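You operate a simulated robot arm through the tools that you are given. There is no shell and no other tool.

You run a simulated robot arm. Do the job below in one go: nothing can be reset, and whatever is moved stays where it is left.

Task
Tune in the loud station on 21.140 MHz and cure the overload with the attenuator button.
Fine: press the 15 m band button first; leave the gain knob; volume up to 3 once the display says CLEAR.

The check looks at the end state, three seconds after you hand in, the way a careful person would. Anything else that was tipped, shoved, dropped, spilled or broken makes it a failure.

Robot
A 6-joint arm with a two-finger gripper, fixed in place. Base frame: the origin is at the foot of the arm, x ahead of it, y to its left, z up; the work surface is at about z = 0.75. Readings come in m, degrees, newtons and seconds.
Its first joint turns from -166.0 to 166.0 degrees. Payload 1.71 kg.
Tool frame: the origin (TCP) lies between the finger pads and is the grasp point; the fingertips stand 0.02 m ahead of it; z points along the fingers, y is the line along which they close. Largest opening 0.096 m; the body of the gripper starts 0.113 m behind the TCP.
Orientation is that of the tool frame in the base frame, as a unit quaternion [w, x, y, z]. With the fingers straight down and closing along the base's y, the tool's x points along the base's -x, its y along +y and its z along -z.

Tools
- The arm moves only by the tool jog_arm. Its argument "rows" is a list of rows, each an object of numbers (a shift or turn left out is 0, a gripper value left out holds the last): "jaw": the finger opening in cm, from 0 to 9.6; "x", "y", "z": the shift along the tool's x, y, z in units of 30 mm (1.0 is 30 mm); "wx", "wy", "wz": the turn, a rotation vector about the tool's x, y, z in units of 6 degrees (1.0 is 6 degrees). In form: [{"jaw": .., "x": .., "y": .., "z": .., "wx": .., "wy": .., "wz": ..}, ...]. A call has 1 to 20 rows; each row shifts and turns the commanded pose from where the row before left it, along the tool's axes as they then stand. A call with a number of a shift or a turn outside -1 to 1 is refused whole. Each row takes 0.2 s and may step no farther than 0.05 m and 8.6 degrees from the row before; otherwise, or with a gripper value out of range, the whole call is refused. Where a pose cannot be reached the arm comes as near as it can. A force on the tool above 70 N (or 10 N above the force at the start of the call, whichever is more), or a blocked arm, ends the call early, and 0.2 s more pass. Each finger travels about 0.045 m/s and halts on what it meets, pressing with about 33 N; the grip force reading is that of the motor and also rises with nothing between the fingers. The clock runs only during rows and for 0.2 s after the last one: add rows that do not move to give the fingers time. It gives the time, the measured TCP pose, the force on the tool (base axes), the opening and the grip force at its end, in the units of the frame above (readings bear some noise), with the torque about the TCP (base axes, N m) and any sound that the robot's microphone picked up.
- Cameras (640 x 400 px; columns grow to the right, rows downward): "scene" is fixed at [0.0436, -0.5069, 1.4914]; the picture's right is [0.20, -0.98, 0.00], its down [-0.65, -0.13, -0.75] and it looks along [0.74, 0.15, -0.66] (base axes); focal length 370 px, centre (320, 200). "wrist" rides on the gripper at [0.066, 0.014, -0.145] in the tool frame; the picture's right is [-0.21, 0.98, 0.00], its down [-0.88, -0.18, -0.45] and it looks along [-0.44, -0.09, 0.90] (tool axes); focal length 275 px, centre (320, 200). There is no depth. A picture from a camera that has moved, and an enlarged one, comes with that camera's place and axes in the base frame and with its lens. The place of the scene camera against the robot may be out by one fixed shift of up to 0.025 m in any direction.
- camera(camera): a new picture of that camera. It takes no simulated time.
- raise_lower(by): slides the trunk up (or, below 0, down) by that many m; the arm rides with it, the base frame stays. It gives what a move gives, with no picture.
- enlarge(camera, box): a new picture of the part [left, top, right, bottom] of that camera's present view, enlarged. It takes no simulated time.
- close_job(): hands the job in; it is judged then, once.

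Nothing tells you positions but the pictures and the camera data. Unless the task says otherwise, let go and move clear before handing in.

The tools are called after "Emit:" as name(argument=value, ...) on one line, values as JSON. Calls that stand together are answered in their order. jog_arm: Moves the arm, as the interface text tells. Its arguments: {"type":"object","properties":{"rows":{"type":"array","items":{"type":"object","properties":{"jaw":{"type":"number"},"x":{"type":"number"},"y":{"type":"number"},"z":{"type":"number"},"wx":{"type":"number"},"wy":{"type":"number"},"wz":{"type":"number"}}}}},"required":["rows"]} The other tools are called the same way: raise_lower (by) slides the trunk up or down; camera (camera) takes a picture; enlarge (camera, box) takes an enlarged picture of a part of a camera's view; close_job () hands the job in.

At the start:

```text
t: 0.0
ee_pos: [0.5415, -0.3119, 1.0865]
tool_rot: [-0.001, 0.001, 1.0, -0.001]
ft_force: [-0.7, 0.0, 0.0]
moment: [-0.03, -0.01, -0.03]
finger_gap: 0.0955
grasp_force: 0.0
trunk travel left (down, up): [-0.175, 0.215]
```

scene: 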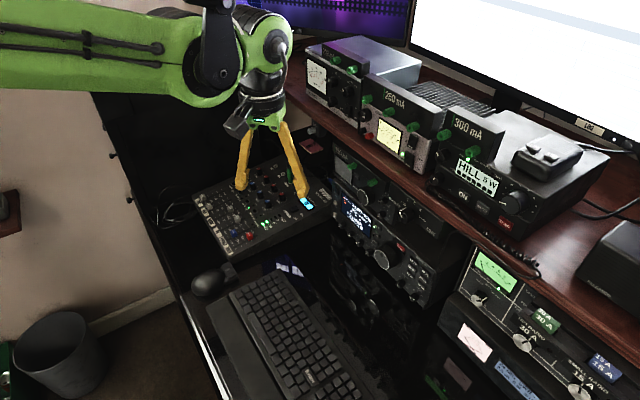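
wrist: 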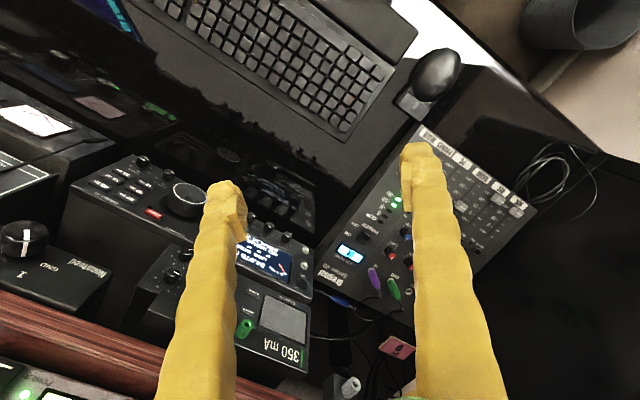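

I see a desk with several radios: one with a blue display in the middle, a mixer on the left, and more sets on the shelf. I'll enlarge several parts of the view to find the radio that has band, attenuator and volume controls.

Emit:
enlarge(camera="scene", box=[310, 140, 470, 240])

Emit:
enlarge(camera="scene", box=[310, 220, 470, 320])

Emit:
enlarge(camera="scene", box=[430, 100, 590, 240])

Emit:
enlarge(camera="scene", box=[420, 230, 640, 400])

Emit:
enlarge(camera="wrist", box=[60, 140, 320, 320])

Emit:
enlarge(camera="scene", box=[290, 30, 450, 180])

```text
4.00 times, centred on (390, 190) of scene
camera zoom: at [0.0436, -0.5069, 1.4914], right [0.2, -0.98, 0.0], down [-0.65, -0.13, -0.75], along [0.74, 0.15, -0.66], focal length 1478 px, centre (40, 240)
```

zoom: 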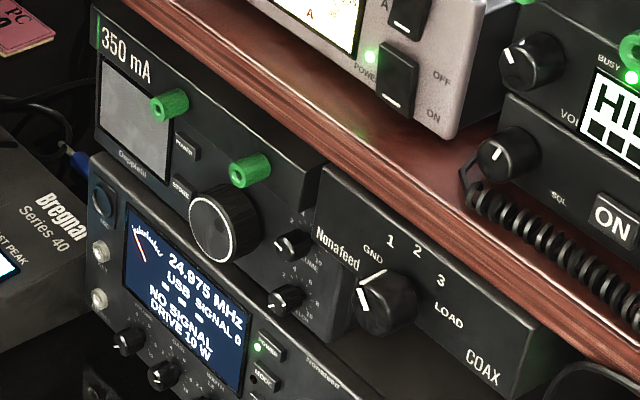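

```text
4.00 times, centred on (390, 270) of scene
camera zoom: at [0.0436, -0.5069, 1.4914], right [0.2, -0.98, 0.0], down [-0.65, -0.13, -0.75], along [0.74, 0.15, -0.66], focal length 1478 px, centre (40, -80)
```

zoom: 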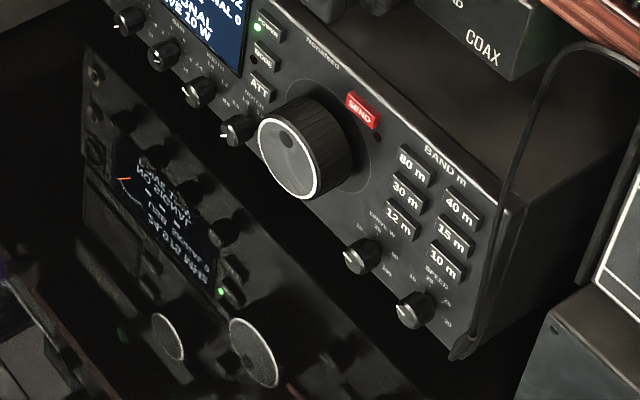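

```text
2.86 times, centred on (510, 170) of scene
camera zoom: at [0.0436, -0.5069, 1.4914], right [0.2, -0.98, 0.0], down [-0.65, -0.13, -0.75], along [0.74, 0.15, -0.66], focal length 1056 px, centre (-223, 286)
```

zoom: 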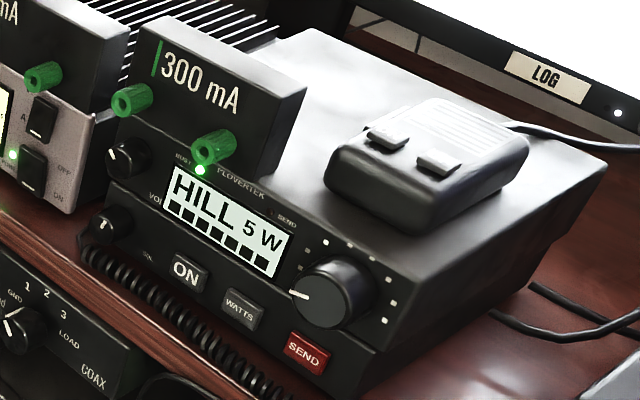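

```text
2.35 times, centred on (530, 315) of scene
camera zoom: at [0.0436, -0.5069, 1.4914], right [0.2, -0.98, 0.0], down [-0.65, -0.13, -0.75], along [0.74, 0.15, -0.66], focal length 869 px, centre (-174, -71)
```

zoom: 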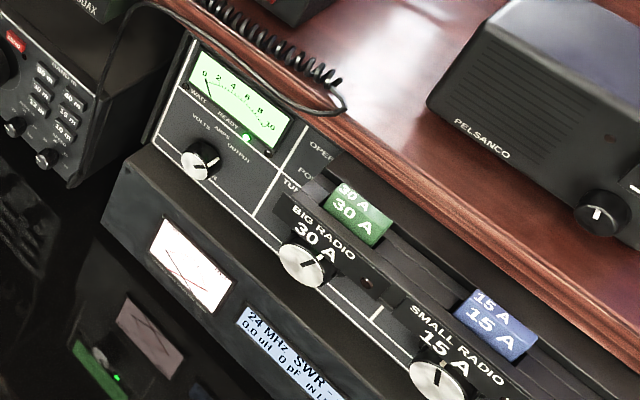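

```text
2.22 times, centred on (190, 230) of wrist
camera zoom: at [0.4755, -0.2981, 1.2318], right [0.21, 0.98, 0.0], down [0.88, -0.18, 0.44], along [0.43, -0.09, -0.9], focal length 612 px, centre (609, 133)
```

zoom: 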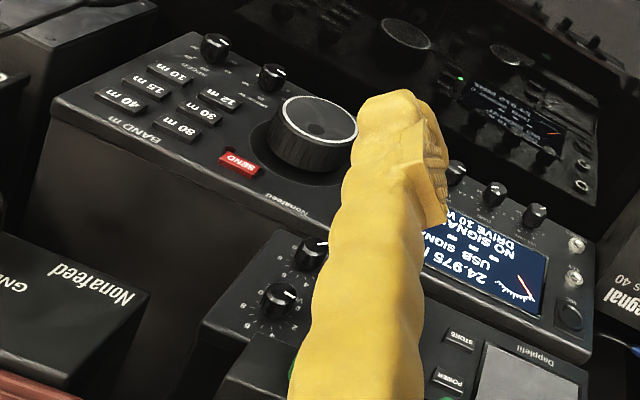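

```text
2.67 times, centred on (370, 105) of scene
camera zoom: at [0.0436, -0.5069, 1.4914], right [0.2, -0.98, 0.0], down [-0.65, -0.13, -0.75], along [0.74, 0.15, -0.66], focal length 985 px, centre (187, 453)
```

zoom: 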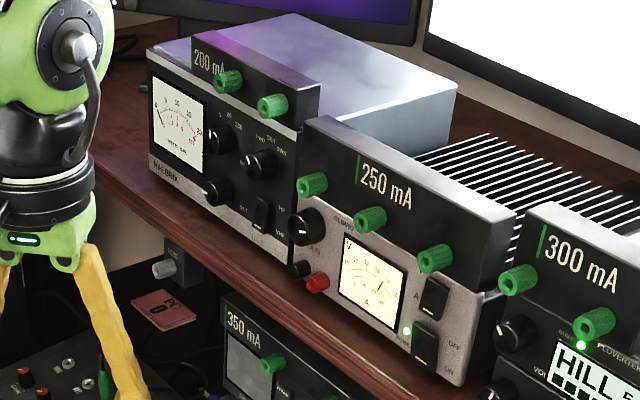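

The target is the Nonafeed transceiver with the blue display. It has POWER, MODE and ATT buttons, a big tuning knob, band buttons and small knobs, and I place its vertical front panel near (0.55..0.80, -0.63..-0.39), facing the base at about 45°. I'll yaw the tool in place so the camera will end up on top once the tool points horizontally at the panel.

Emit:
jog_arm(rows=[{"jaw": 9.6, "wz": -1}, {"wz": -1}, {"wz": -1}, {"wz": -1}, {"wz": -1}, {"wz": -1}, {"wz": -1}, {"wz": -1}, {"wz": -1}, {"wz": -1}])

```text
t: 2.2
ee_pos: [0.5245, -0.3113, 1.0949]
tool_rot: [0.006, -0.5, 0.866, -0.004]
ft_force: [-0.4, 0.8, 0.4]
moment: [0.01, 0.03, -0.01]
finger_gap: 0.0959
grasp_force: 0.0
trunk travel left (down, up): [-0.175, 0.215]
```

The tool yawed about 60°, but the TCP drifted roughly 2 cm. I'll hold still to see whether that is lag or a joint limit.

Emit:
jog_arm(rows=[{"x": 0}, {"x": 0}, {"x": 0}])

Emit:
camera(camera="scene")

Emit:
camera(camera="wrist")

```text
t: 3.0
ee_pos: [0.5239, -0.3119, 1.0944]
tool_rot: [0.007, -0.5, 0.866, -0.004]
ft_force: [0.2, -0.3, -1.0]
moment: [0.04, 0.01, -0.02]
finger_gap: 0.096
grasp_force: 0.0
trunk travel left (down, up): [-0.175, 0.215]
```

```text
taken
```

scene: 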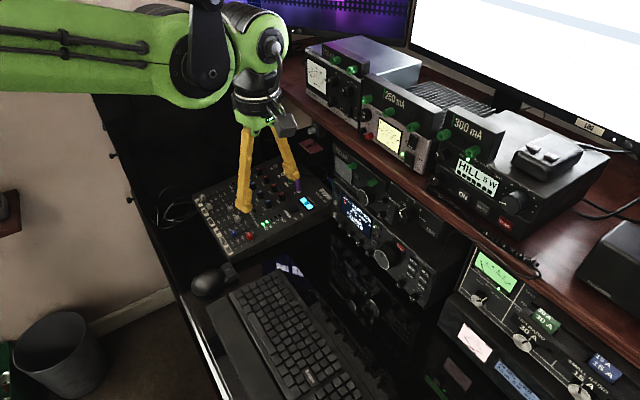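

```text
taken
camera wrist: at [0.4783, -0.3616, 1.2389], right [-0.74, 0.67, -0.01], down [0.59, 0.67, 0.45], along [0.31, 0.33, -0.89], focal length 275 px, centre (320, 200)
```

wrist: 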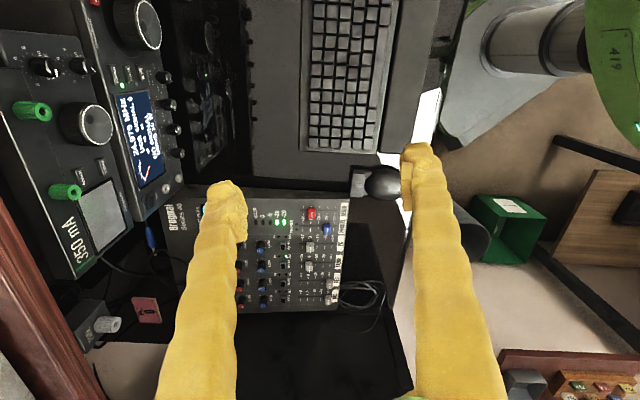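

The pose holds steady but shifted about 2 cm, so I suspect a joint-limit effect. I'll carry on yawing in a smaller batch and watch the drift.

Emit:
jog_arm(rows=[{"wz": -1}, {"wz": -1}, {"wz": -1}, {"wz": -1}])

```text
t: 4.0
ee_pos: [0.5246, -0.3113, 1.0943]
tool_rot: [0.005, -0.67, 0.742, -0.004]
ft_force: [-0.8, -0.1, 0.4]
moment: [0.01, -0.01, -0.01]
finger_gap: 0.0962
grasp_force: 0.0
trunk travel left (down, up): [-0.175, 0.215]
```

There is no further drift, so the earlier shift was a one-off settling. I'll continue the yaw to 134° total.

Emit:
jog_arm(rows=[{"wz": -1}, {"wz": -1}, {"wz": -1}, {"wz": -1}, {"wz": -1}, {"wz": -1}, {"wz": -1}, {"wz": -1}, {"wz": -0.33}])

Emit:
camera(camera="wrist")

```text
t: 6.0
ee_pos: [0.5248, -0.3111, 1.0937]
tool_rot: [-0.002, 0.921, -0.39, 0.006]
ft_force: [-0.2, 0.1, -0.4]
moment: [0.0, -0.01, 0.04]
finger_gap: 0.0962
grasp_force: 0.1
trunk travel left (down, up): [-0.175, 0.215]
```

```text
taken
camera wrist: at [0.5593, -0.3681, 1.2395], right [-0.85, -0.53, -0.01], down [-0.48, 0.76, 0.44], along [-0.22, 0.38, -0.9], focal length 275 px, centre (320, 200)
```

wrist: 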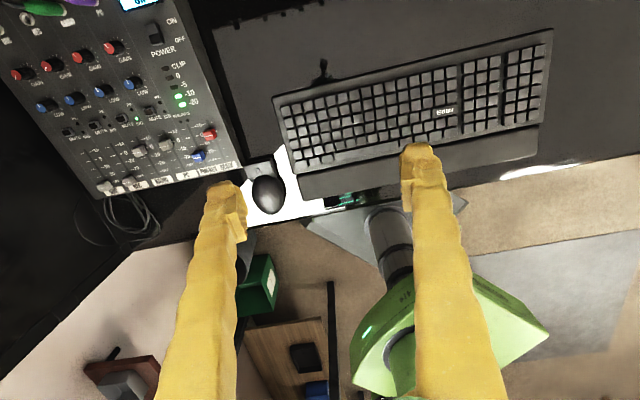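

The yaw reached 134° cleanly. Next I'll pitch the tool up to horizontal, facing the panel.

Emit:
jog_arm(rows=[{"wy": 1}, {"wy": 1}, {"wy": 1}, {"wy": 1}, {"wy": 1}, {"wy": 1}, {"wy": 1}])

Emit:
camera(camera="wrist")

Emit:
camera(camera="scene")

```text
t: 7.6
ee_pos: [0.526, -0.3114, 1.0939]
tool_rot: [0.138, 0.856, -0.366, 0.337]
ft_force: [-1.1, -0.5, 0.1]
moment: [0.01, 0.01, 0.01]
finger_gap: 0.096
grasp_force: 0.0
trunk travel left (down, up): [-0.175, 0.215]
```

```text
taken
camera wrist: at [0.4798, -0.2859, 1.2448], right [-0.81, -0.57, -0.15], down [-0.52, 0.81, -0.26], along [0.27, -0.14, -0.95], focal length 275 px, centre (320, 200)
```

wrist: 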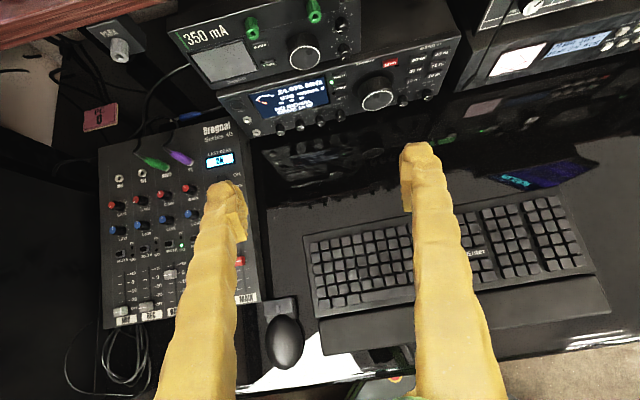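

```text
taken
```

scene: 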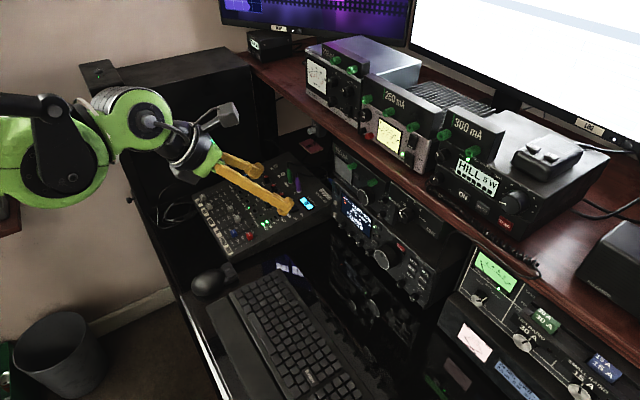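

The radio is now well in view. I'll continue the pitch to horizontal.

Emit:
jog_arm(rows=[{"wy": 1}, {"wy": 1}, {"wy": 1}, {"wy": 1}, {"wy": 1}, {"wy": 1}, {"wy": 0.5}])

Emit:
camera(camera="wrist")

Emit:
camera(camera="scene")

```text
t: 9.2
ee_pos: [0.5252, -0.3123, 1.0933]
tool_rot: [0.252, 0.696, -0.298, 0.603]
ft_force: [0.2, -0.3, 0.6]
moment: [0.0, 0.0, 0.01]
finger_gap: 0.0961
grasp_force: 0.1
trunk travel left (down, up): [-0.175, 0.215]
```

```text
taken
camera wrist: at [0.4214, -0.2252, 1.1794], right [-0.72, -0.66, -0.21], down [-0.26, 0.54, -0.8], along [0.64, -0.52, -0.56], focal length 275 px, centre (320, 200)
```

wrist: 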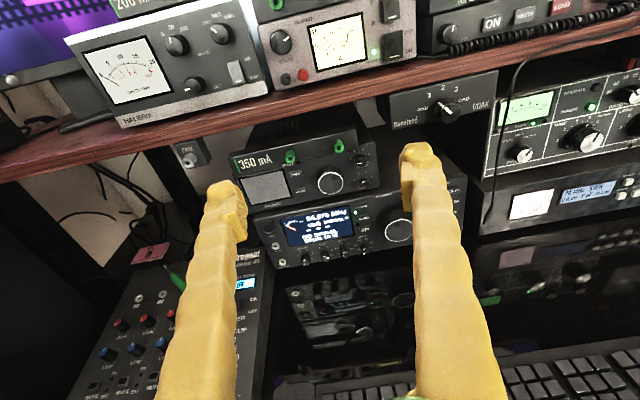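

```text
taken
```

scene: 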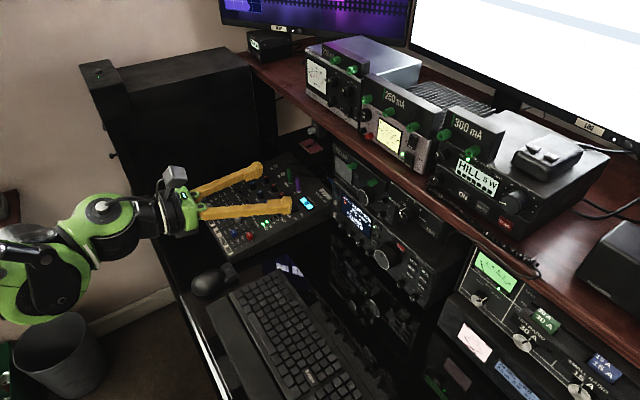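

The tool now points at the radio, pitched about 8° below horizontal, with the camera on top. I'll move down, right and a little closer to read the panel.

Emit:
jog_arm(rows=[{"x": -0.74, "y": 0.36, "z": 0.44}, {"x": -0.74, "y": 0.36, "z": 0.44}, {"x": -0.74, "y": 0.36, "z": 0.44}, {"x": -0.74, "y": 0.36, "z": 0.44}, {"x": -0.74, "y": 0.36, "z": 0.44}, {"x": -0.74, "y": 0.36, "z": 0.44}])

Emit:
camera(camera="wrist")

Emit:
camera(camera="scene")

```text
t: 10.6
ee_pos: [0.5298, -0.4045, 0.9834]
tool_rot: [0.252, 0.696, -0.299, 0.602]
ft_force: [-1.3, -0.1, 0.2]
moment: [0.03, 0.01, -0.03]
finger_gap: 0.0959
grasp_force: 0.0
out of reach, approached as far as the arm can: row 5, 6
trunk travel left (down, up): [-0.175, 0.215]
```

```text
taken
camera wrist: at [0.427, -0.3179, 1.0684], right [-0.72, -0.66, -0.21], down [-0.26, 0.54, -0.8], along [0.64, -0.52, -0.56], focal length 275 px, centre (320, 200)
```

wrist: 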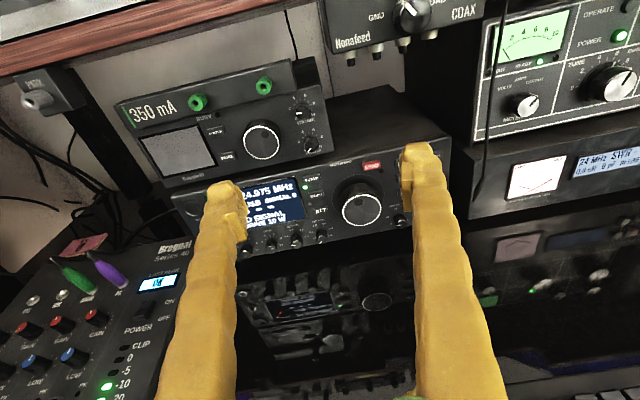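

```text
taken
```

scene: 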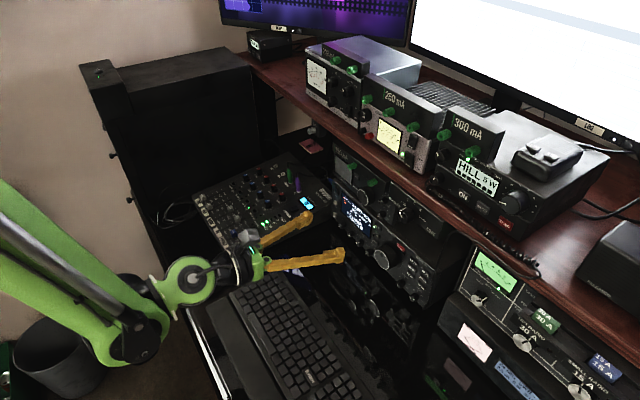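

The arm reported "out of reach" for the last rows, so it is too folded at this height. I'll lower the trunk about 8 cm; the fingers are at z≈0.98 and still about 13 cm clear of the panel.

Emit:
raise_lower(by=-0.08)

Emit:
camera(camera="wrist")

Emit:
camera(camera="scene")

```text
t: 11.8
ee_pos: [0.5298, -0.404, 0.903]
tool_rot: [0.252, 0.696, -0.299, 0.602]
ft_force: [-0.7, 0.3, 0.3]
moment: [0.01, 0.03, -0.02]
finger_gap: 0.096
grasp_force: 0.1
trunk travel left (down, up): [-0.095, 0.295]
```

```text
taken
camera wrist: at [0.4272, -0.3181, 0.9886], right [-0.72, -0.66, -0.21], down [-0.26, 0.54, -0.8], along [0.64, -0.52, -0.56], focal length 275 px, centre (320, 200)
```

wrist: 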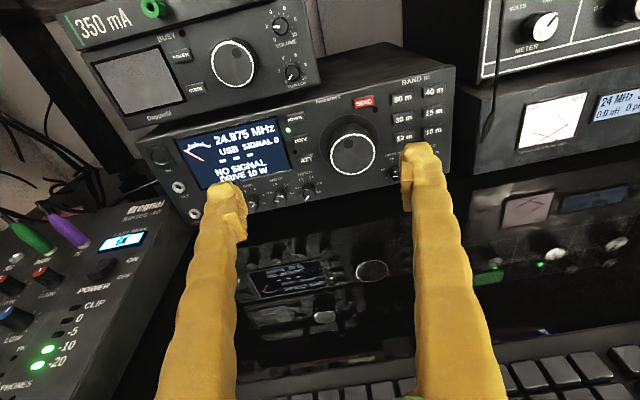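

```text
taken
```

scene: 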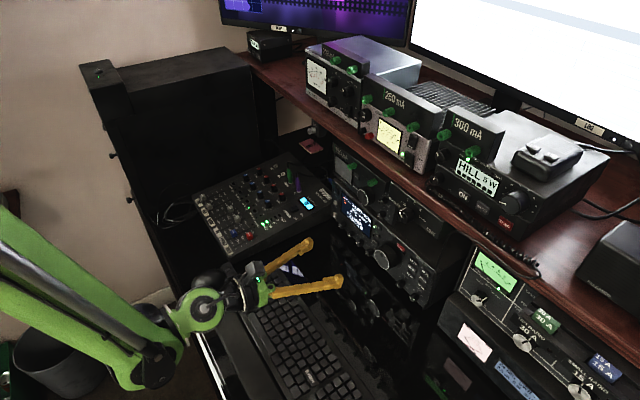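

The panel is clearly visible now. I'll enlarge the wrist view to read the labels.

Emit:
enlarge(camera="wrist", box=[140, 60, 300, 220])

Emit:
enlarge(camera="wrist", box=[220, 80, 350, 220])

Emit:
enlarge(camera="wrist", box=[310, 60, 470, 200])

Emit:
enlarge(camera="scene", box=[330, 200, 440, 300])

```text
2.50 times, centred on (220, 140) of wrist
camera zoom: at [0.4272, -0.3181, 0.9886], right [-0.72, -0.66, -0.21], down [-0.26, 0.54, -0.8], along [0.64, -0.52, -0.56], focal length 688 px, centre (570, 350)
```

zoom: 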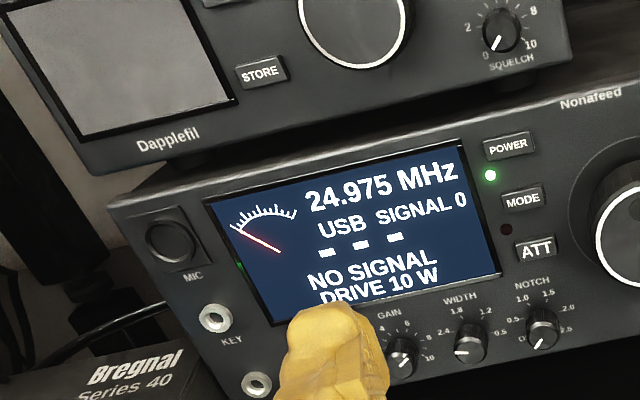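

```text
2.86 times, centred on (285, 150) of wrist
camera zoom: at [0.4272, -0.3181, 0.9886], right [-0.72, -0.66, -0.21], down [-0.26, 0.54, -0.8], along [0.64, -0.52, -0.56], focal length 786 px, centre (420, 343)
```

zoom: 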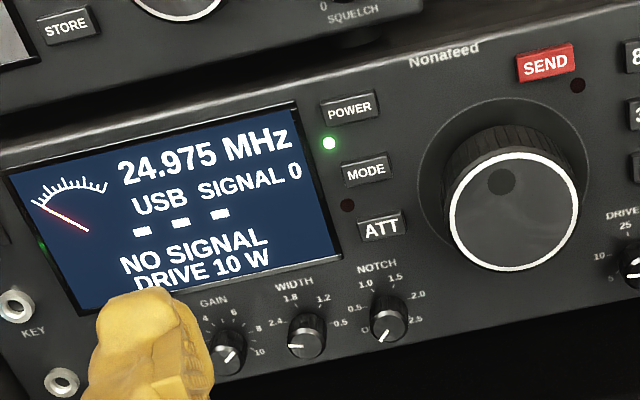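

```text
2.86 times, centred on (390, 130) of wrist
camera zoom: at [0.4272, -0.3181, 0.9886], right [-0.72, -0.66, -0.21], down [-0.26, 0.54, -0.8], along [0.64, -0.52, -0.56], focal length 786 px, centre (120, 400)
```

zoom: 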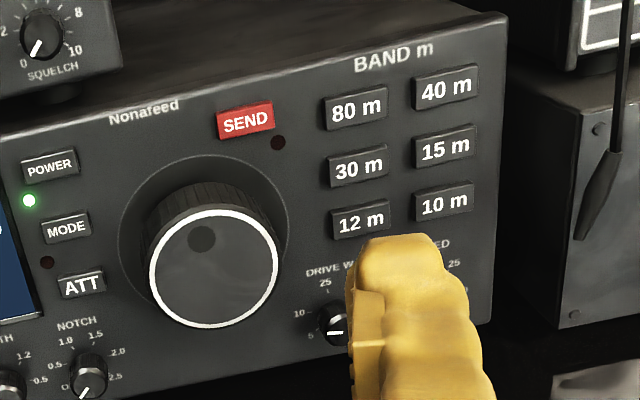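

```text
4.00 times, centred on (385, 250) of scene
camera zoom: at [0.0436, -0.5069, 1.4914], right [0.2, -0.98, 0.0], down [-0.65, -0.13, -0.75], along [0.74, 0.15, -0.66], focal length 1478 px, centre (60, 0)
```

zoom: 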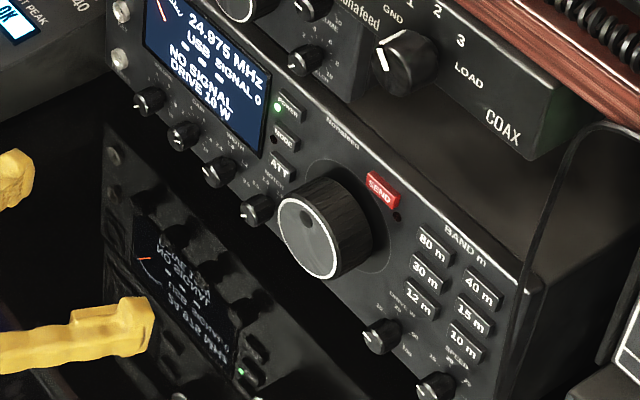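

I can read the panel: under the display sit (probably) VOLUME, then GAIN, WIDTH and NOTCH, with POWER/MODE/ATT beside it, SEND in red, and 15 m as the middle button of the right band column. A cable hangs just right of the radio. I'll slide right, still about 10 cm clear of the panel, for a close view of the band buttons.

Emit:
jog_arm(rows=[{"wx": 0.16, "x": -0.21, "y": 1.0, "z": 0.28}, {"x": -0.21, "y": 1.0, "z": 0.28}, {"x": -0.21, "y": 1.0, "z": 0.28}, {"x": -0.21, "y": 1.0, "z": 0.28}, {"x": 0}])

Emit:
camera(camera="wrist")

Emit:
camera(camera="scene")

```text
t: 13.0
ee_pos: [0.5055, -0.4826, 0.8889]
tool_rot: [0.252, 0.692, -0.307, 0.603]
ft_force: [0.0, 0.3, 0.0]
moment: [-0.02, 0.01, -0.01]
finger_gap: 0.0959
grasp_force: 0.1
out of reach, approached as far as the arm can: row 1, 2, 3, 4
trunk travel left (down, up): [-0.095, 0.295]
```

```text
taken
camera wrist: at [0.4029, -0.3955, 0.9745], right [-0.73, -0.64, -0.22], down [-0.24, 0.55, -0.8], along [0.64, -0.53, -0.56], focal length 275 px, centre (320, 200)
```

wrist: 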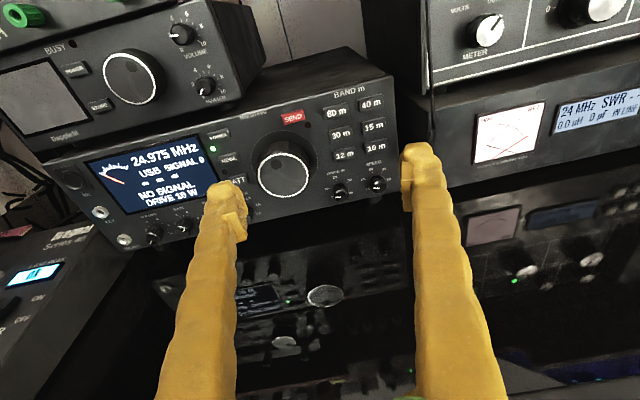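

```text
taken
```

scene: 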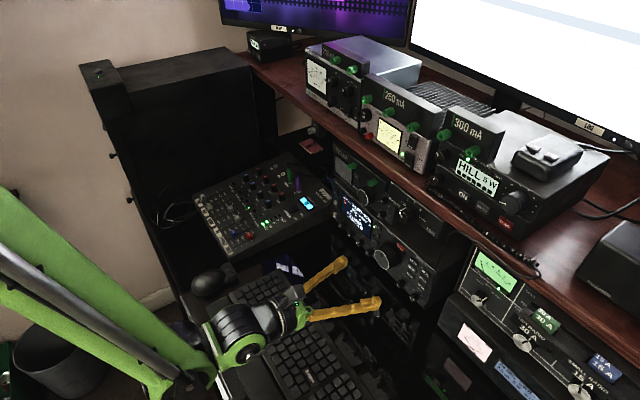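

The arm stopped short, at its limit for this trunk height, with the elbow low. I'll nudge the tool up a little to see how the commanded pose behaves before lowering the trunk more.

Emit:
jog_arm(rows=[{"x": 0.5}, {"x": 0.5}, {"x": 0}])

```text
t: 13.8
ee_pos: [0.5174, -0.4781, 0.9201]
tool_rot: [0.246, 0.695, -0.302, 0.604]
ft_force: [-0.2, -0.2, -0.3]
moment: [0.01, -0.03, -0.02]
finger_gap: 0.096
grasp_force: 0.1
out of reach, approached as far as the arm can: row 1
trunk travel left (down, up): [-0.095, 0.295]
```

The pose is reachable again at z≈0.92. I'll check the elbow's clearance to the desk edge and keyboard in the scene view before lowering the trunk further.

Emit:
camera(camera="scene")

Emit:
enlarge(camera="scene", box=[100, 240, 400, 400])

```text
taken
```

scene: 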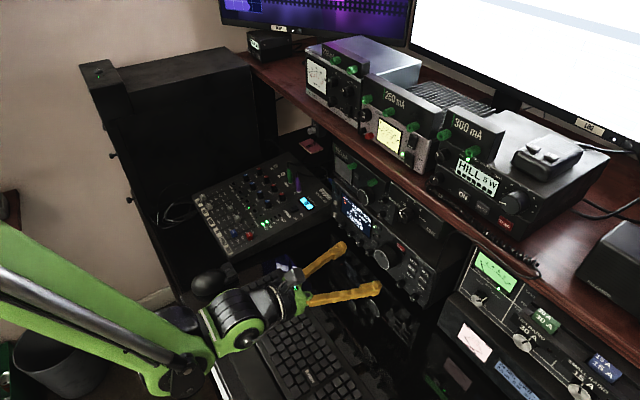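

```text
2.13 times, centred on (250, 320) of scene
camera zoom: at [0.0436, -0.5069, 1.4914], right [0.2, -0.98, 0.0], down [-0.65, -0.13, -0.75], along [0.74, 0.15, -0.66], focal length 788 px, centre (469, -56)
```

zoom: 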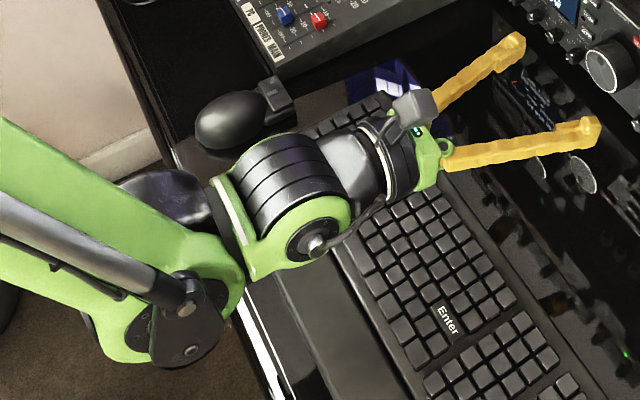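

The forearm and wrist are well clear of the desk edge and keyboard. I'll raise the tool 3 cm, then lower the trunk 9 cm, which should put the TCP near z≈0.86.

Emit:
jog_arm(rows=[{"x": 0.5}, {"x": 0.5}, {"x": 0}])

Emit:
raise_lower(by=-0.09)

Emit:
camera(camera="scene")

Emit:
camera(camera="wrist")

```text
t: 14.6
ee_pos: [0.5203, -0.4815, 0.9494]
tool_rot: [0.247, 0.694, -0.303, 0.604]
ft_force: [0.3, -0.3, -0.2]
moment: [-0.04, 0.02, -0.01]
finger_gap: 0.096
grasp_force: 0.0
trunk travel left (down, up): [-0.095, 0.295]
```

```text
t: 15.8
ee_pos: [0.5201, -0.482, 0.8592]
tool_rot: [0.248, 0.695, -0.301, 0.604]
ft_force: [-0.2, 0.8, -1.0]
moment: [0.01, 0.02, -0.04]
finger_gap: 0.096
grasp_force: 0.2
trunk travel left (down, up): [-0.005, 0.385]
```

```text
taken
```

scene: 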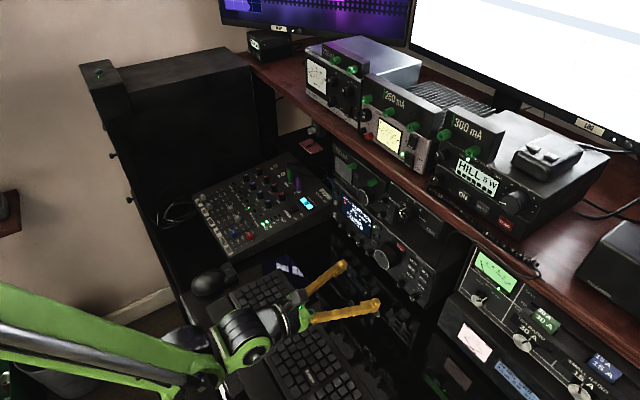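

```text
taken
camera wrist: at [0.4163, -0.3964, 0.9446], right [-0.72, -0.66, -0.22], down [-0.25, 0.55, -0.8], along [0.65, -0.52, -0.56], focal length 275 px, centre (320, 200)
```

wrist: 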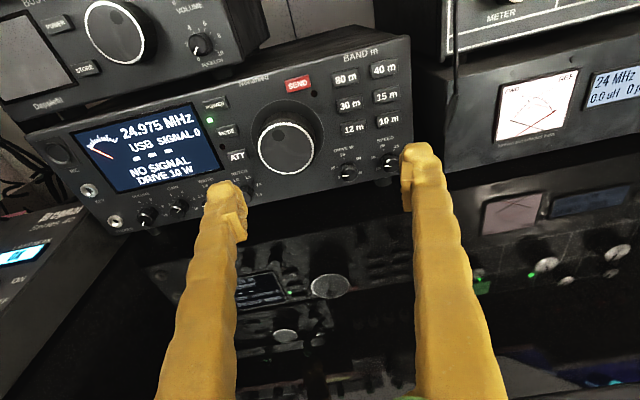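

Now I have clearance and a good view. I'll take detailed enlargements of the band buttons, the centre and the small knobs from here so I can triangulate.

Emit:
enlarge(camera="wrist", box=[300, 40, 430, 190])

Emit:
enlarge(camera="wrist", box=[40, 90, 280, 240])

Emit:
enlarge(camera="wrist", box=[190, 70, 330, 210])

```text
2.67 times, centred on (365, 115) of wrist
camera zoom: at [0.4163, -0.3964, 0.9446], right [-0.72, -0.66, -0.22], down [-0.25, 0.55, -0.8], along [0.65, -0.52, -0.56], focal length 734 px, centre (200, 427)
```

zoom: 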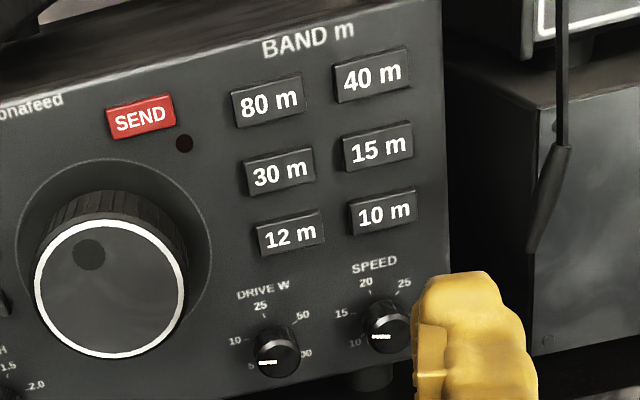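

```text
2.67 times, centred on (160, 165) of wrist
camera zoom: at [0.4163, -0.3964, 0.9446], right [-0.72, -0.66, -0.22], down [-0.25, 0.55, -0.8], along [0.65, -0.52, -0.56], focal length 734 px, centre (747, 293)
```

zoom: 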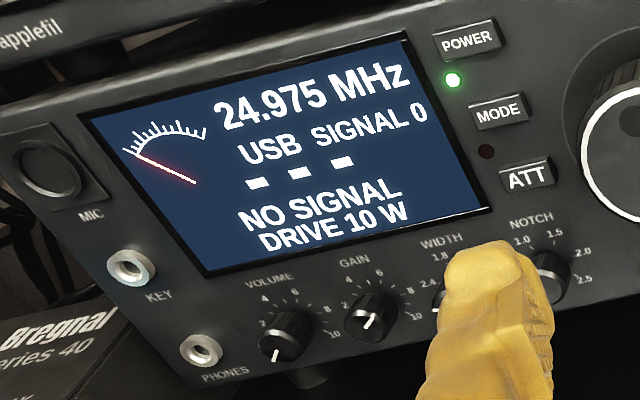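

```text
2.86 times, centred on (260, 140) of wrist
camera zoom: at [0.4163, -0.3964, 0.9446], right [-0.72, -0.66, -0.22], down [-0.25, 0.55, -0.8], along [0.65, -0.52, -0.56], focal length 786 px, centre (491, 371)
```

zoom: 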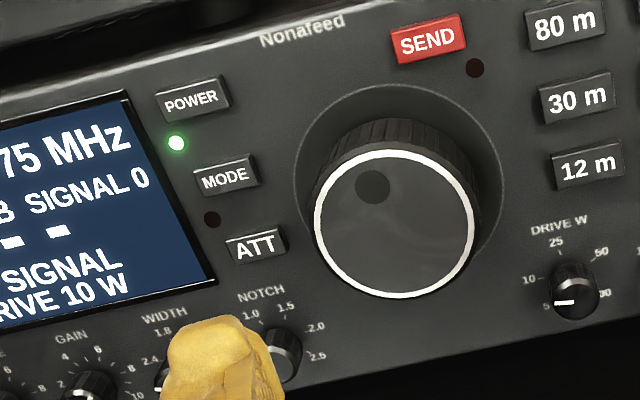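

I triangulate 15 m at about (0.559, -0.620, 0.865), the tuning-knob face at (0.611, -0.531, 0.848) with a diameter of about 52 mm, ATT at (0.668, -0.511, 0.842) and VOLUME at about (0.745, -0.415, 0.80). I'll close the fingers and line up in front of 15 m, still about 10 cm from the panel.

Emit:
jog_arm(rows=[{"jaw": 0, "wx": 0.12, "wz": -0.18}, {"x": 0.1, "y": 0.78, "z": -0.015}, {"x": 0.1, "y": 0.78, "z": -0.015}, {"x": 0.1, "y": 0.78, "z": -0.015}, {"x": 0}, {"x": 0}, {"x": 0}])

Emit:
camera(camera="wrist")

Emit:
camera(camera="scene")

```text
t: 17.4
ee_pos: [0.5096, -0.4937, 0.8685]
tool_rot: [0.261, 0.693, -0.303, 0.6]
ft_force: [0.3, -0.2, -0.8]
moment: [0.05, 0.0, -0.01]
finger_gap: 0.0001
grasp_force: 29.2
out of reach, approached as far as the arm can: row 2, 3, 4
trunk travel left (down, up): [-0.005, 0.385]
```

```text
taken
camera wrist: at [0.4095, -0.4055, 0.9537], right [-0.74, -0.64, -0.21], down [-0.25, 0.54, -0.8], along [0.63, -0.54, -0.56], focal length 275 px, centre (320, 200)
```

wrist: 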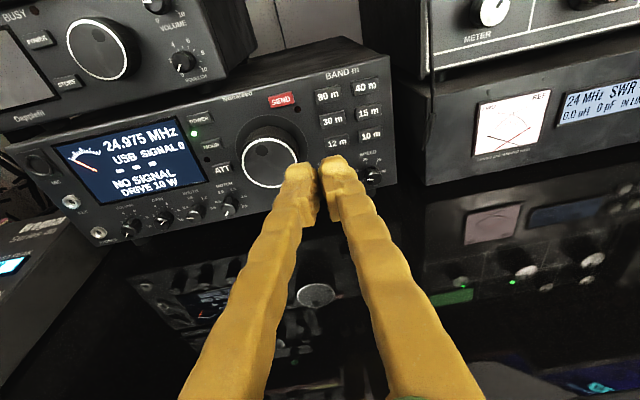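

```text
taken
```

scene: 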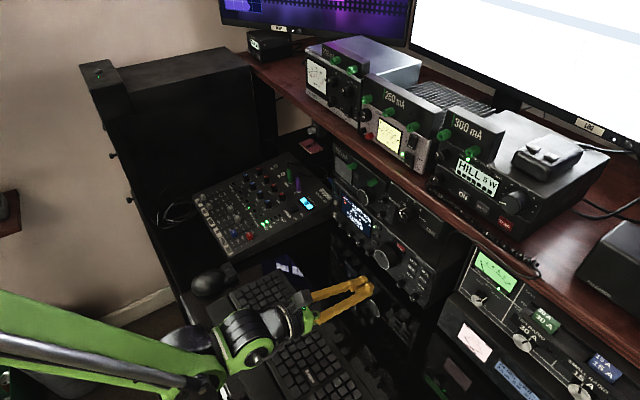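

The arm can't slide further right with this roll; the wrist roll joint seems to be at its limit with the camera exactly on top. I'll roll the tool +30° away from the limit, restore the yaw, and retry the sideways move, all about 9 cm clear of the panel.

Emit:
jog_arm(rows=[{"wz": 1}, {"wz": 1}, {"wz": 1}, {"wz": 1}, {"wz": 1}, {"x": 0}])

```text
t: 18.8
ee_pos: [0.519, -0.4875, 0.8684]
tool_rot: [0.086, 0.602, -0.46, 0.647]
ft_force: [-0.1, 0.6, 0.0]
moment: [0.04, -0.01, 0.0]
finger_gap: 0.0
grasp_force: 29.3
out of reach, approached as far as the arm can: row 1
trunk travel left (down, up): [-0.005, 0.385]
```

Rolling away freed the wrist, and the tool is back at azimuth -45°. I'll slide right again toward the 15 m column.

Emit:
jog_arm(rows=[{"x": 0.363, "y": 0.633}, {"x": 0.363, "y": 0.633}, {"x": 0.363, "y": 0.633}, {"x": 0}])

Emit:
camera(camera="wrist")

Emit:
camera(camera="scene")

```text
t: 19.8
ee_pos: [0.4954, -0.5146, 0.8671]
tool_rot: [0.085, 0.593, -0.474, 0.645]
ft_force: [0.0, -0.6, 0.1]
moment: [-0.02, 0.04, 0.0]
finger_gap: 0.0
grasp_force: 28.7
out of reach, approached as far as the arm can: row 2, 3
trunk travel left (down, up): [-0.005, 0.385]
```

```text
taken
camera wrist: at [0.3692, -0.447, 0.9381], right [-0.6, -0.43, -0.67], down [0.06, 0.81, -0.58], along [0.8, -0.39, -0.46], focal length 275 px, centre (320, 200)
```

wrist: 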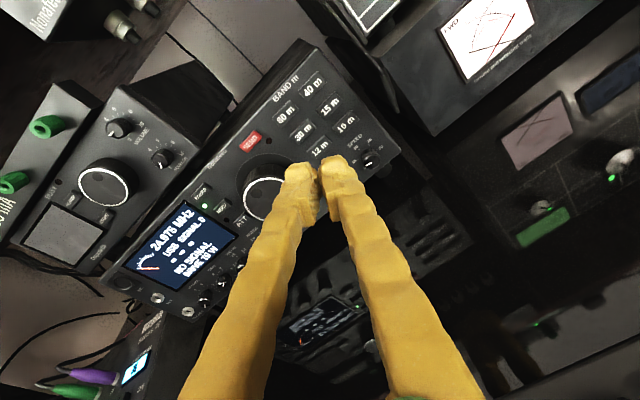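

```text
taken
```

scene: 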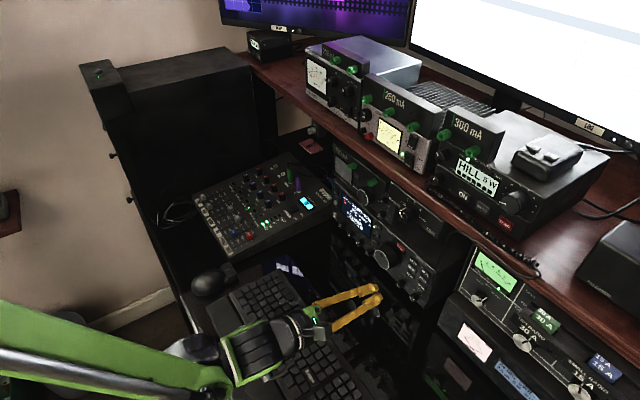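

The roll bought about 3.5 cm of sideways travel, but the limit is still present. I'll move forward instead, since extending should unfold the arm, and check whether it reports reachable there. The tips would reach f≈0.79 against buttons at 0.833, and they are clear of the tuning knob.

Emit:
jog_arm(rows=[{"x": 0.081, "y": -0.064, "z": 0.658}, {"x": 0.081, "y": -0.064, "z": 0.658}, {"x": 0.081, "y": -0.064, "z": 0.658}, {"x": 0}])

Emit:
camera(camera="wrist")

```text
t: 20.8
ee_pos: [0.5403, -0.554, 0.8685]
tool_rot: [0.083, 0.595, -0.471, 0.646]
ft_force: [-1.1, -0.4, 0.0]
moment: [0.01, 0.0, -0.01]
finger_gap: 0.0001
grasp_force: 29.5
out of reach, approached as far as the arm can: row 1
trunk travel left (down, up): [-0.005, 0.385]
```

```text
taken
camera wrist: at [0.4124, -0.4891, 0.9381], right [-0.6, -0.44, -0.67], down [0.06, 0.81, -0.58], along [0.8, -0.39, -0.46], focal length 275 px, centre (320, 200)
```

wrist: 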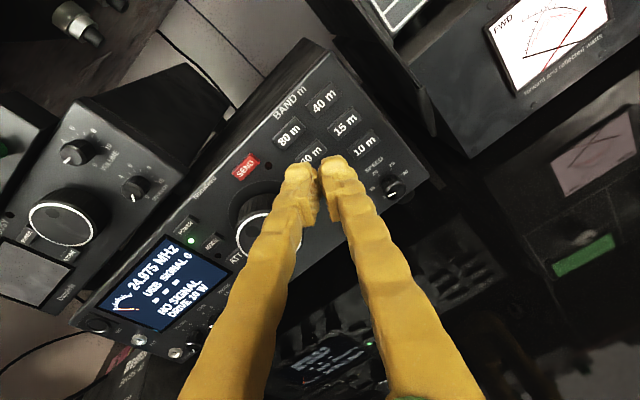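

Reach is fine once extended, as I expected. I'll slide right about 3.4 cm to line up with 15 m.

Emit:
jog_arm(rows=[{"x": 0.29, "y": 0.48}, {"x": 0.29, "y": 0.48}, {"x": 0}])

Emit:
camera(camera="wrist")

Emit:
enlarge(camera="scene", box=[330, 220, 450, 320])

```text
t: 21.6
ee_pos: [0.5356, -0.5596, 0.8687]
tool_rot: [0.085, 0.594, -0.473, 0.645]
ft_force: [-0.1, 0.6, 0.0]
moment: [-0.01, 0.01, -0.01]
finger_gap: 0.0001
grasp_force: 29.3
out of reach, approached as far as the arm can: row 1, 2
trunk travel left (down, up): [-0.005, 0.385]
```

```text
taken
camera wrist: at [0.4089, -0.4941, 0.9402], right [-0.6, -0.43, -0.67], down [0.06, 0.81, -0.58], along [0.8, -0.39, -0.46], focal length 275 px, centre (320, 200)
```

wrist: 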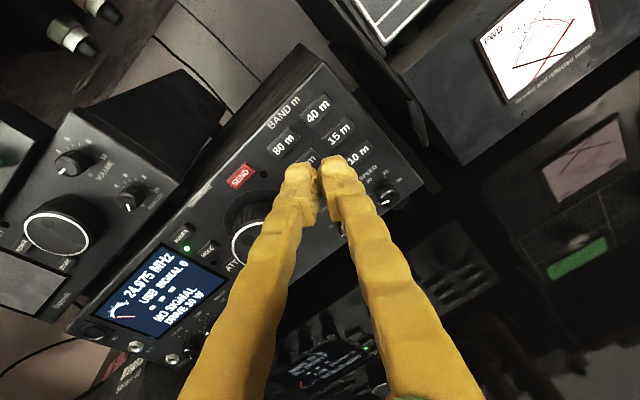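

```text
4.00 times, centred on (390, 270) of scene
camera zoom: at [0.0436, -0.5069, 1.4914], right [0.2, -0.98, 0.0], down [-0.65, -0.13, -0.75], along [0.74, 0.15, -0.66], focal length 1478 px, centre (40, -80)
```

zoom: 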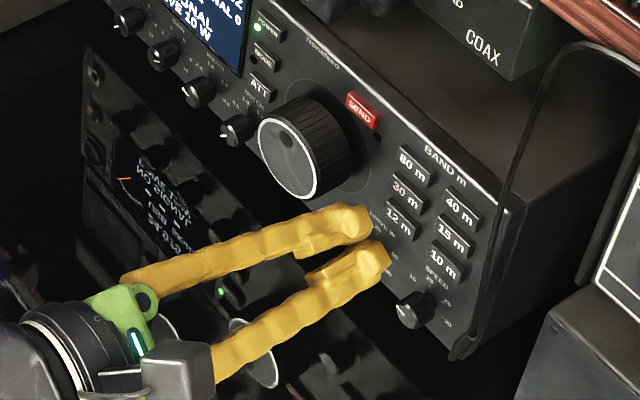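

The arm still won't go further right, and the limit looks tied to the wrist bend. I'll tilt the tool further down, about 20° below horizontal, which relaxes the wrist and also lifts it away from the keyboard. Then I'll try the sideways move again.

Emit:
jog_arm(rows=[{"wx": -0.517, "wy": -0.856}, {"wx": -0.517, "wy": -0.856}, {"x": 0}])

```text
t: 22.4
ee_pos: [0.5218, -0.5726, 0.8688]
tool_rot: [0.078, 0.653, -0.5, 0.564]
ft_force: [0.0, 0.2, 0.0]
moment: [0.0, 0.0, -0.02]
finger_gap: 0.0
grasp_force: 29.0
trunk travel left (down, up): [-0.005, 0.385]
```

Tilting freed the motion and the arm moved right, to r≈0.036. I'll fine-align to the 15 m button and check the alignment visually before pressing.

Emit:
jog_arm(rows=[{"x": -0.031, "y": 0.386, "z": 0.083}, {"x": 0}])

Emit:
camera(camera="wrist")

Emit:
enlarge(camera="scene", box=[350, 220, 470, 320])

```text
t: 23.0
ee_pos: [0.5162, -0.5778, 0.8645]
tool_rot: [0.077, 0.653, -0.499, 0.565]
ft_force: [0.0, -0.5, -0.4]
moment: [0.0, 0.0, 0.02]
finger_gap: 0.0001
grasp_force: 28.9
trunk travel left (down, up): [-0.005, 0.385]
```

```text
taken
camera wrist: at [0.4017, -0.526, 0.9609], right [-0.69, -0.36, -0.62], down [-0.04, 0.88, -0.47], along [0.72, -0.3, -0.63], focal length 275 px, centre (320, 200)
```

wrist: 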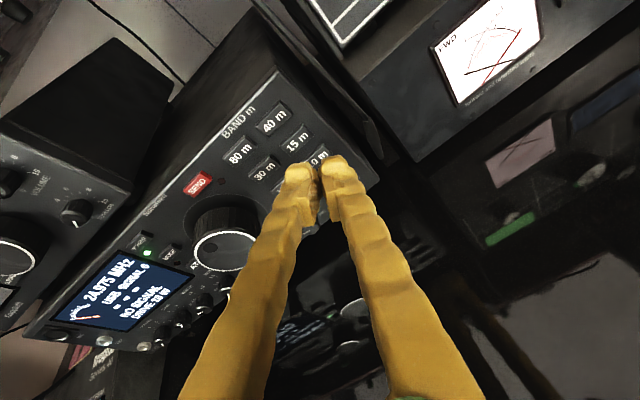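

```text
4.00 times, centred on (410, 270) of scene
camera zoom: at [0.0436, -0.5069, 1.4914], right [0.2, -0.98, 0.0], down [-0.65, -0.13, -0.75], along [0.74, 0.15, -0.66], focal length 1478 px, centre (-40, -80)
```

zoom: 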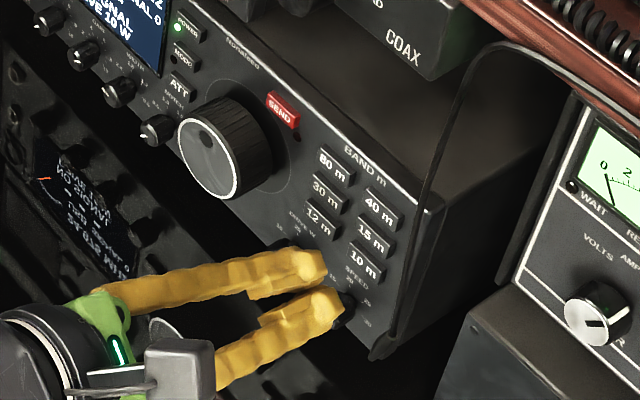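

The tip is aligned with 15 m in both views. I'll approach to about 8 mm from the button.

Emit:
jog_arm(rows=[{"x": 0.125, "y": -0.035, "z": 0.452}, {"x": 0.125, "y": -0.035, "z": 0.452}, {"x": 0}])

Emit:
camera(camera="wrist")

Emit:
enlarge(camera="scene", box=[370, 230, 450, 300])

```text
t: 23.8
ee_pos: [0.534, -0.602, 0.8611]
tool_rot: [0.077, 0.653, -0.498, 0.565]
ft_force: [0.6, 0.0, 0.8]
moment: [0.01, 0.02, -0.01]
finger_gap: 0.0
grasp_force: 30.0
trunk travel left (down, up): [-0.005, 0.385]
```

```text
taken
camera wrist: at [0.4199, -0.5484, 0.9588], right [-0.69, -0.36, -0.62], down [-0.04, 0.88, -0.47], along [0.72, -0.3, -0.63], focal length 275 px, centre (320, 200)
```

wrist: 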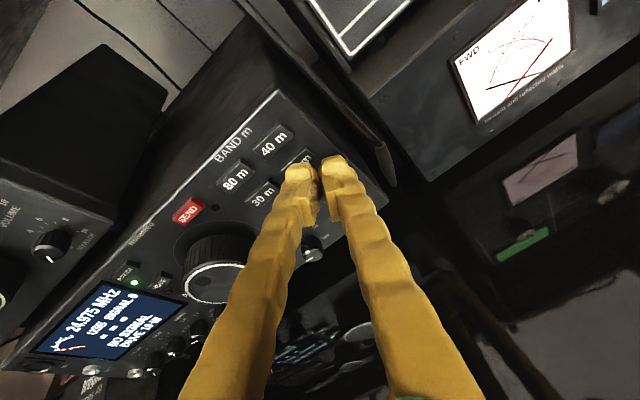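

```text
5.71 times, centred on (410, 265) of scene
camera zoom: at [0.0436, -0.5069, 1.4914], right [0.2, -0.98, 0.0], down [-0.65, -0.13, -0.75], along [0.74, 0.15, -0.66], focal length 2111 px, centre (-194, -171)
```

zoom: 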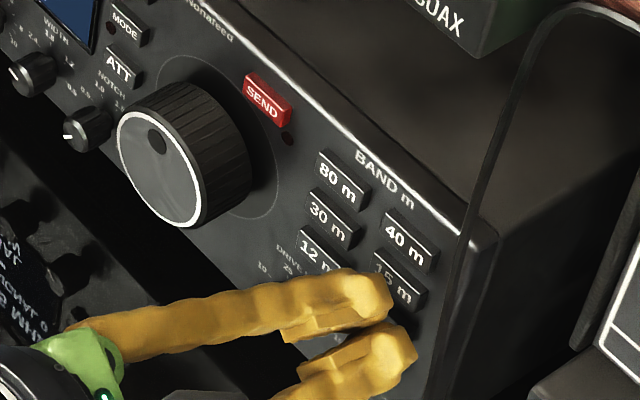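

I'm just in front of 15 m. I'll creep forward in 1.5 mm steps and watch the force.

Emit:
jog_arm(rows=[{"x": 0.0152, "y": -0.0089, "z": 0.0468}, {"x": 0.0152, "y": -0.0089, "z": 0.0468}, {"x": 0.0152, "y": -0.0089, "z": 0.0468}, {"x": 0.0152, "y": -0.0089, "z": 0.0468}])

Emit:
enlarge(camera="scene", box=[330, 190, 450, 300])

```text
t: 24.8
ee_pos: [0.5383, -0.6054, 0.8589]
tool_rot: [0.077, 0.653, -0.499, 0.564]
ft_force: [0.1, 0.5, 1.1]
moment: [-0.02, 0.01, -0.01]
finger_gap: 0.0001
grasp_force: 29.4
trunk travel left (down, up): [-0.005, 0.385]
```

```text
3.64 times, centred on (390, 245) of scene
camera zoom: at [0.0436, -0.5069, 1.4914], right [0.2, -0.98, 0.0], down [-0.65, -0.13, -0.75], along [0.74, 0.15, -0.66], focal length 1344 px, centre (66, 36)
```

zoom: 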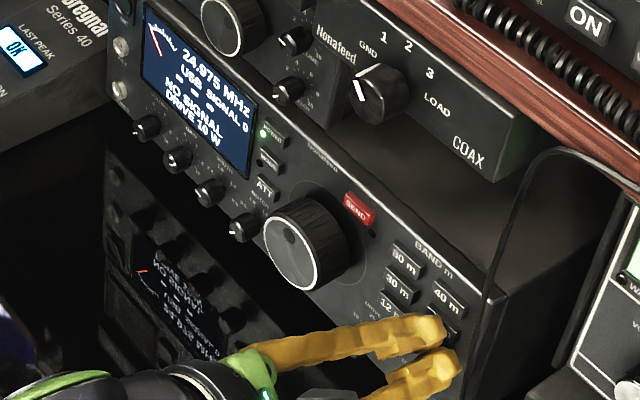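

No contact yet. I'll keep creeping in small steps with a slight upward correction.

Emit:
jog_arm(rows=[{"x": 0.0287, "y": -0.0166, "z": 0.041}, {"x": 0.0287, "y": -0.0166, "z": 0.041}, {"x": 0.0152, "y": -0.0089, "z": 0.0468}])

Emit:
enlarge(camera="scene", box=[330, 190, 450, 300])

```text
t: 25.6
ee_pos: [0.5406, -0.608, 0.8615]
tool_rot: [0.077, 0.653, -0.499, 0.565]
ft_force: [-2.2, 2.8, -0.9]
moment: [-0.01, 0.03, 0.04]
finger_gap: 0.0
grasp_force: 29.2
trunk travel left (down, up): [-0.005, 0.385]
heard: click
```

```text
3.64 times, centred on (390, 245) of scene
camera zoom: at [0.0436, -0.5069, 1.4914], right [0.2, -0.98, 0.0], down [-0.65, -0.13, -0.75], along [0.74, 0.15, -0.66], focal length 1344 px, centre (66, 36)
```

zoom: 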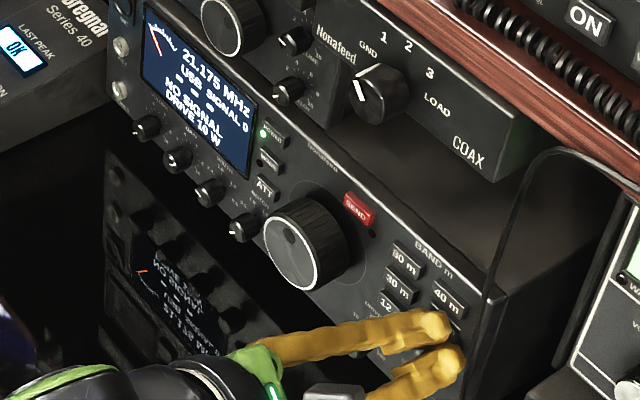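

There was a click and the display jumped to 21.175 MHz, so the 15 m band is set. I'll back straight off the panel.

Emit:
jog_arm(rows=[{"x": -0.152, "y": 0.089, "z": -0.468}, {"x": -0.303, "y": 0.178, "z": -0.936}, {"x": -0.303, "y": 0.178, "z": -0.936}, {"x": 0}])

Emit:
enlarge(camera="scene", box=[330, 190, 450, 300])

Emit:
camera(camera="wrist")

```text
t: 26.6
ee_pos: [0.488, -0.554, 0.8627]
tool_rot: [0.074, 0.65, -0.503, 0.565]
ft_force: [0.1, 1.0, 0.2]
moment: [-0.01, 0.02, -0.04]
finger_gap: 0.0001
grasp_force: 29.6
trunk travel left (down, up): [-0.005, 0.385]
```

```text
3.64 times, centred on (390, 245) of scene
camera zoom: at [0.0436, -0.5069, 1.4914], right [0.2, -0.98, 0.0], down [-0.65, -0.13, -0.75], along [0.74, 0.15, -0.66], focal length 1344 px, centre (66, 36)
```

zoom: 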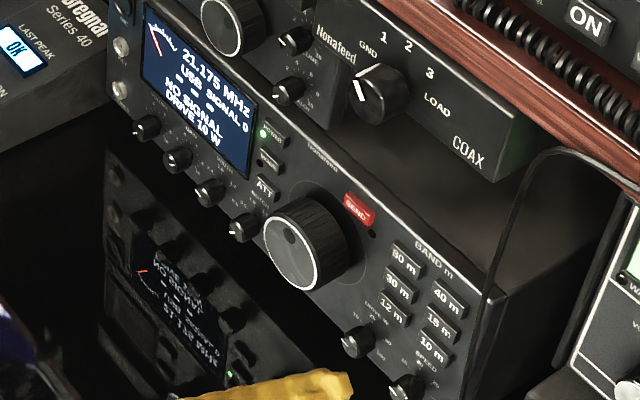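

```text
taken
camera wrist: at [0.3732, -0.5017, 0.959], right [-0.69, -0.36, -0.63], down [-0.03, 0.88, -0.47], along [0.72, -0.3, -0.62], focal length 275 px, centre (320, 200)
```

wrist: 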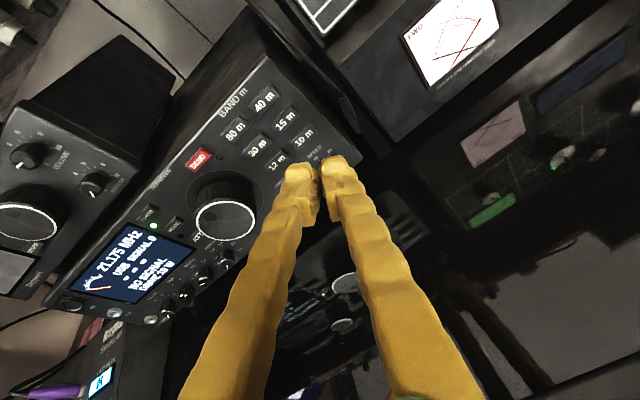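

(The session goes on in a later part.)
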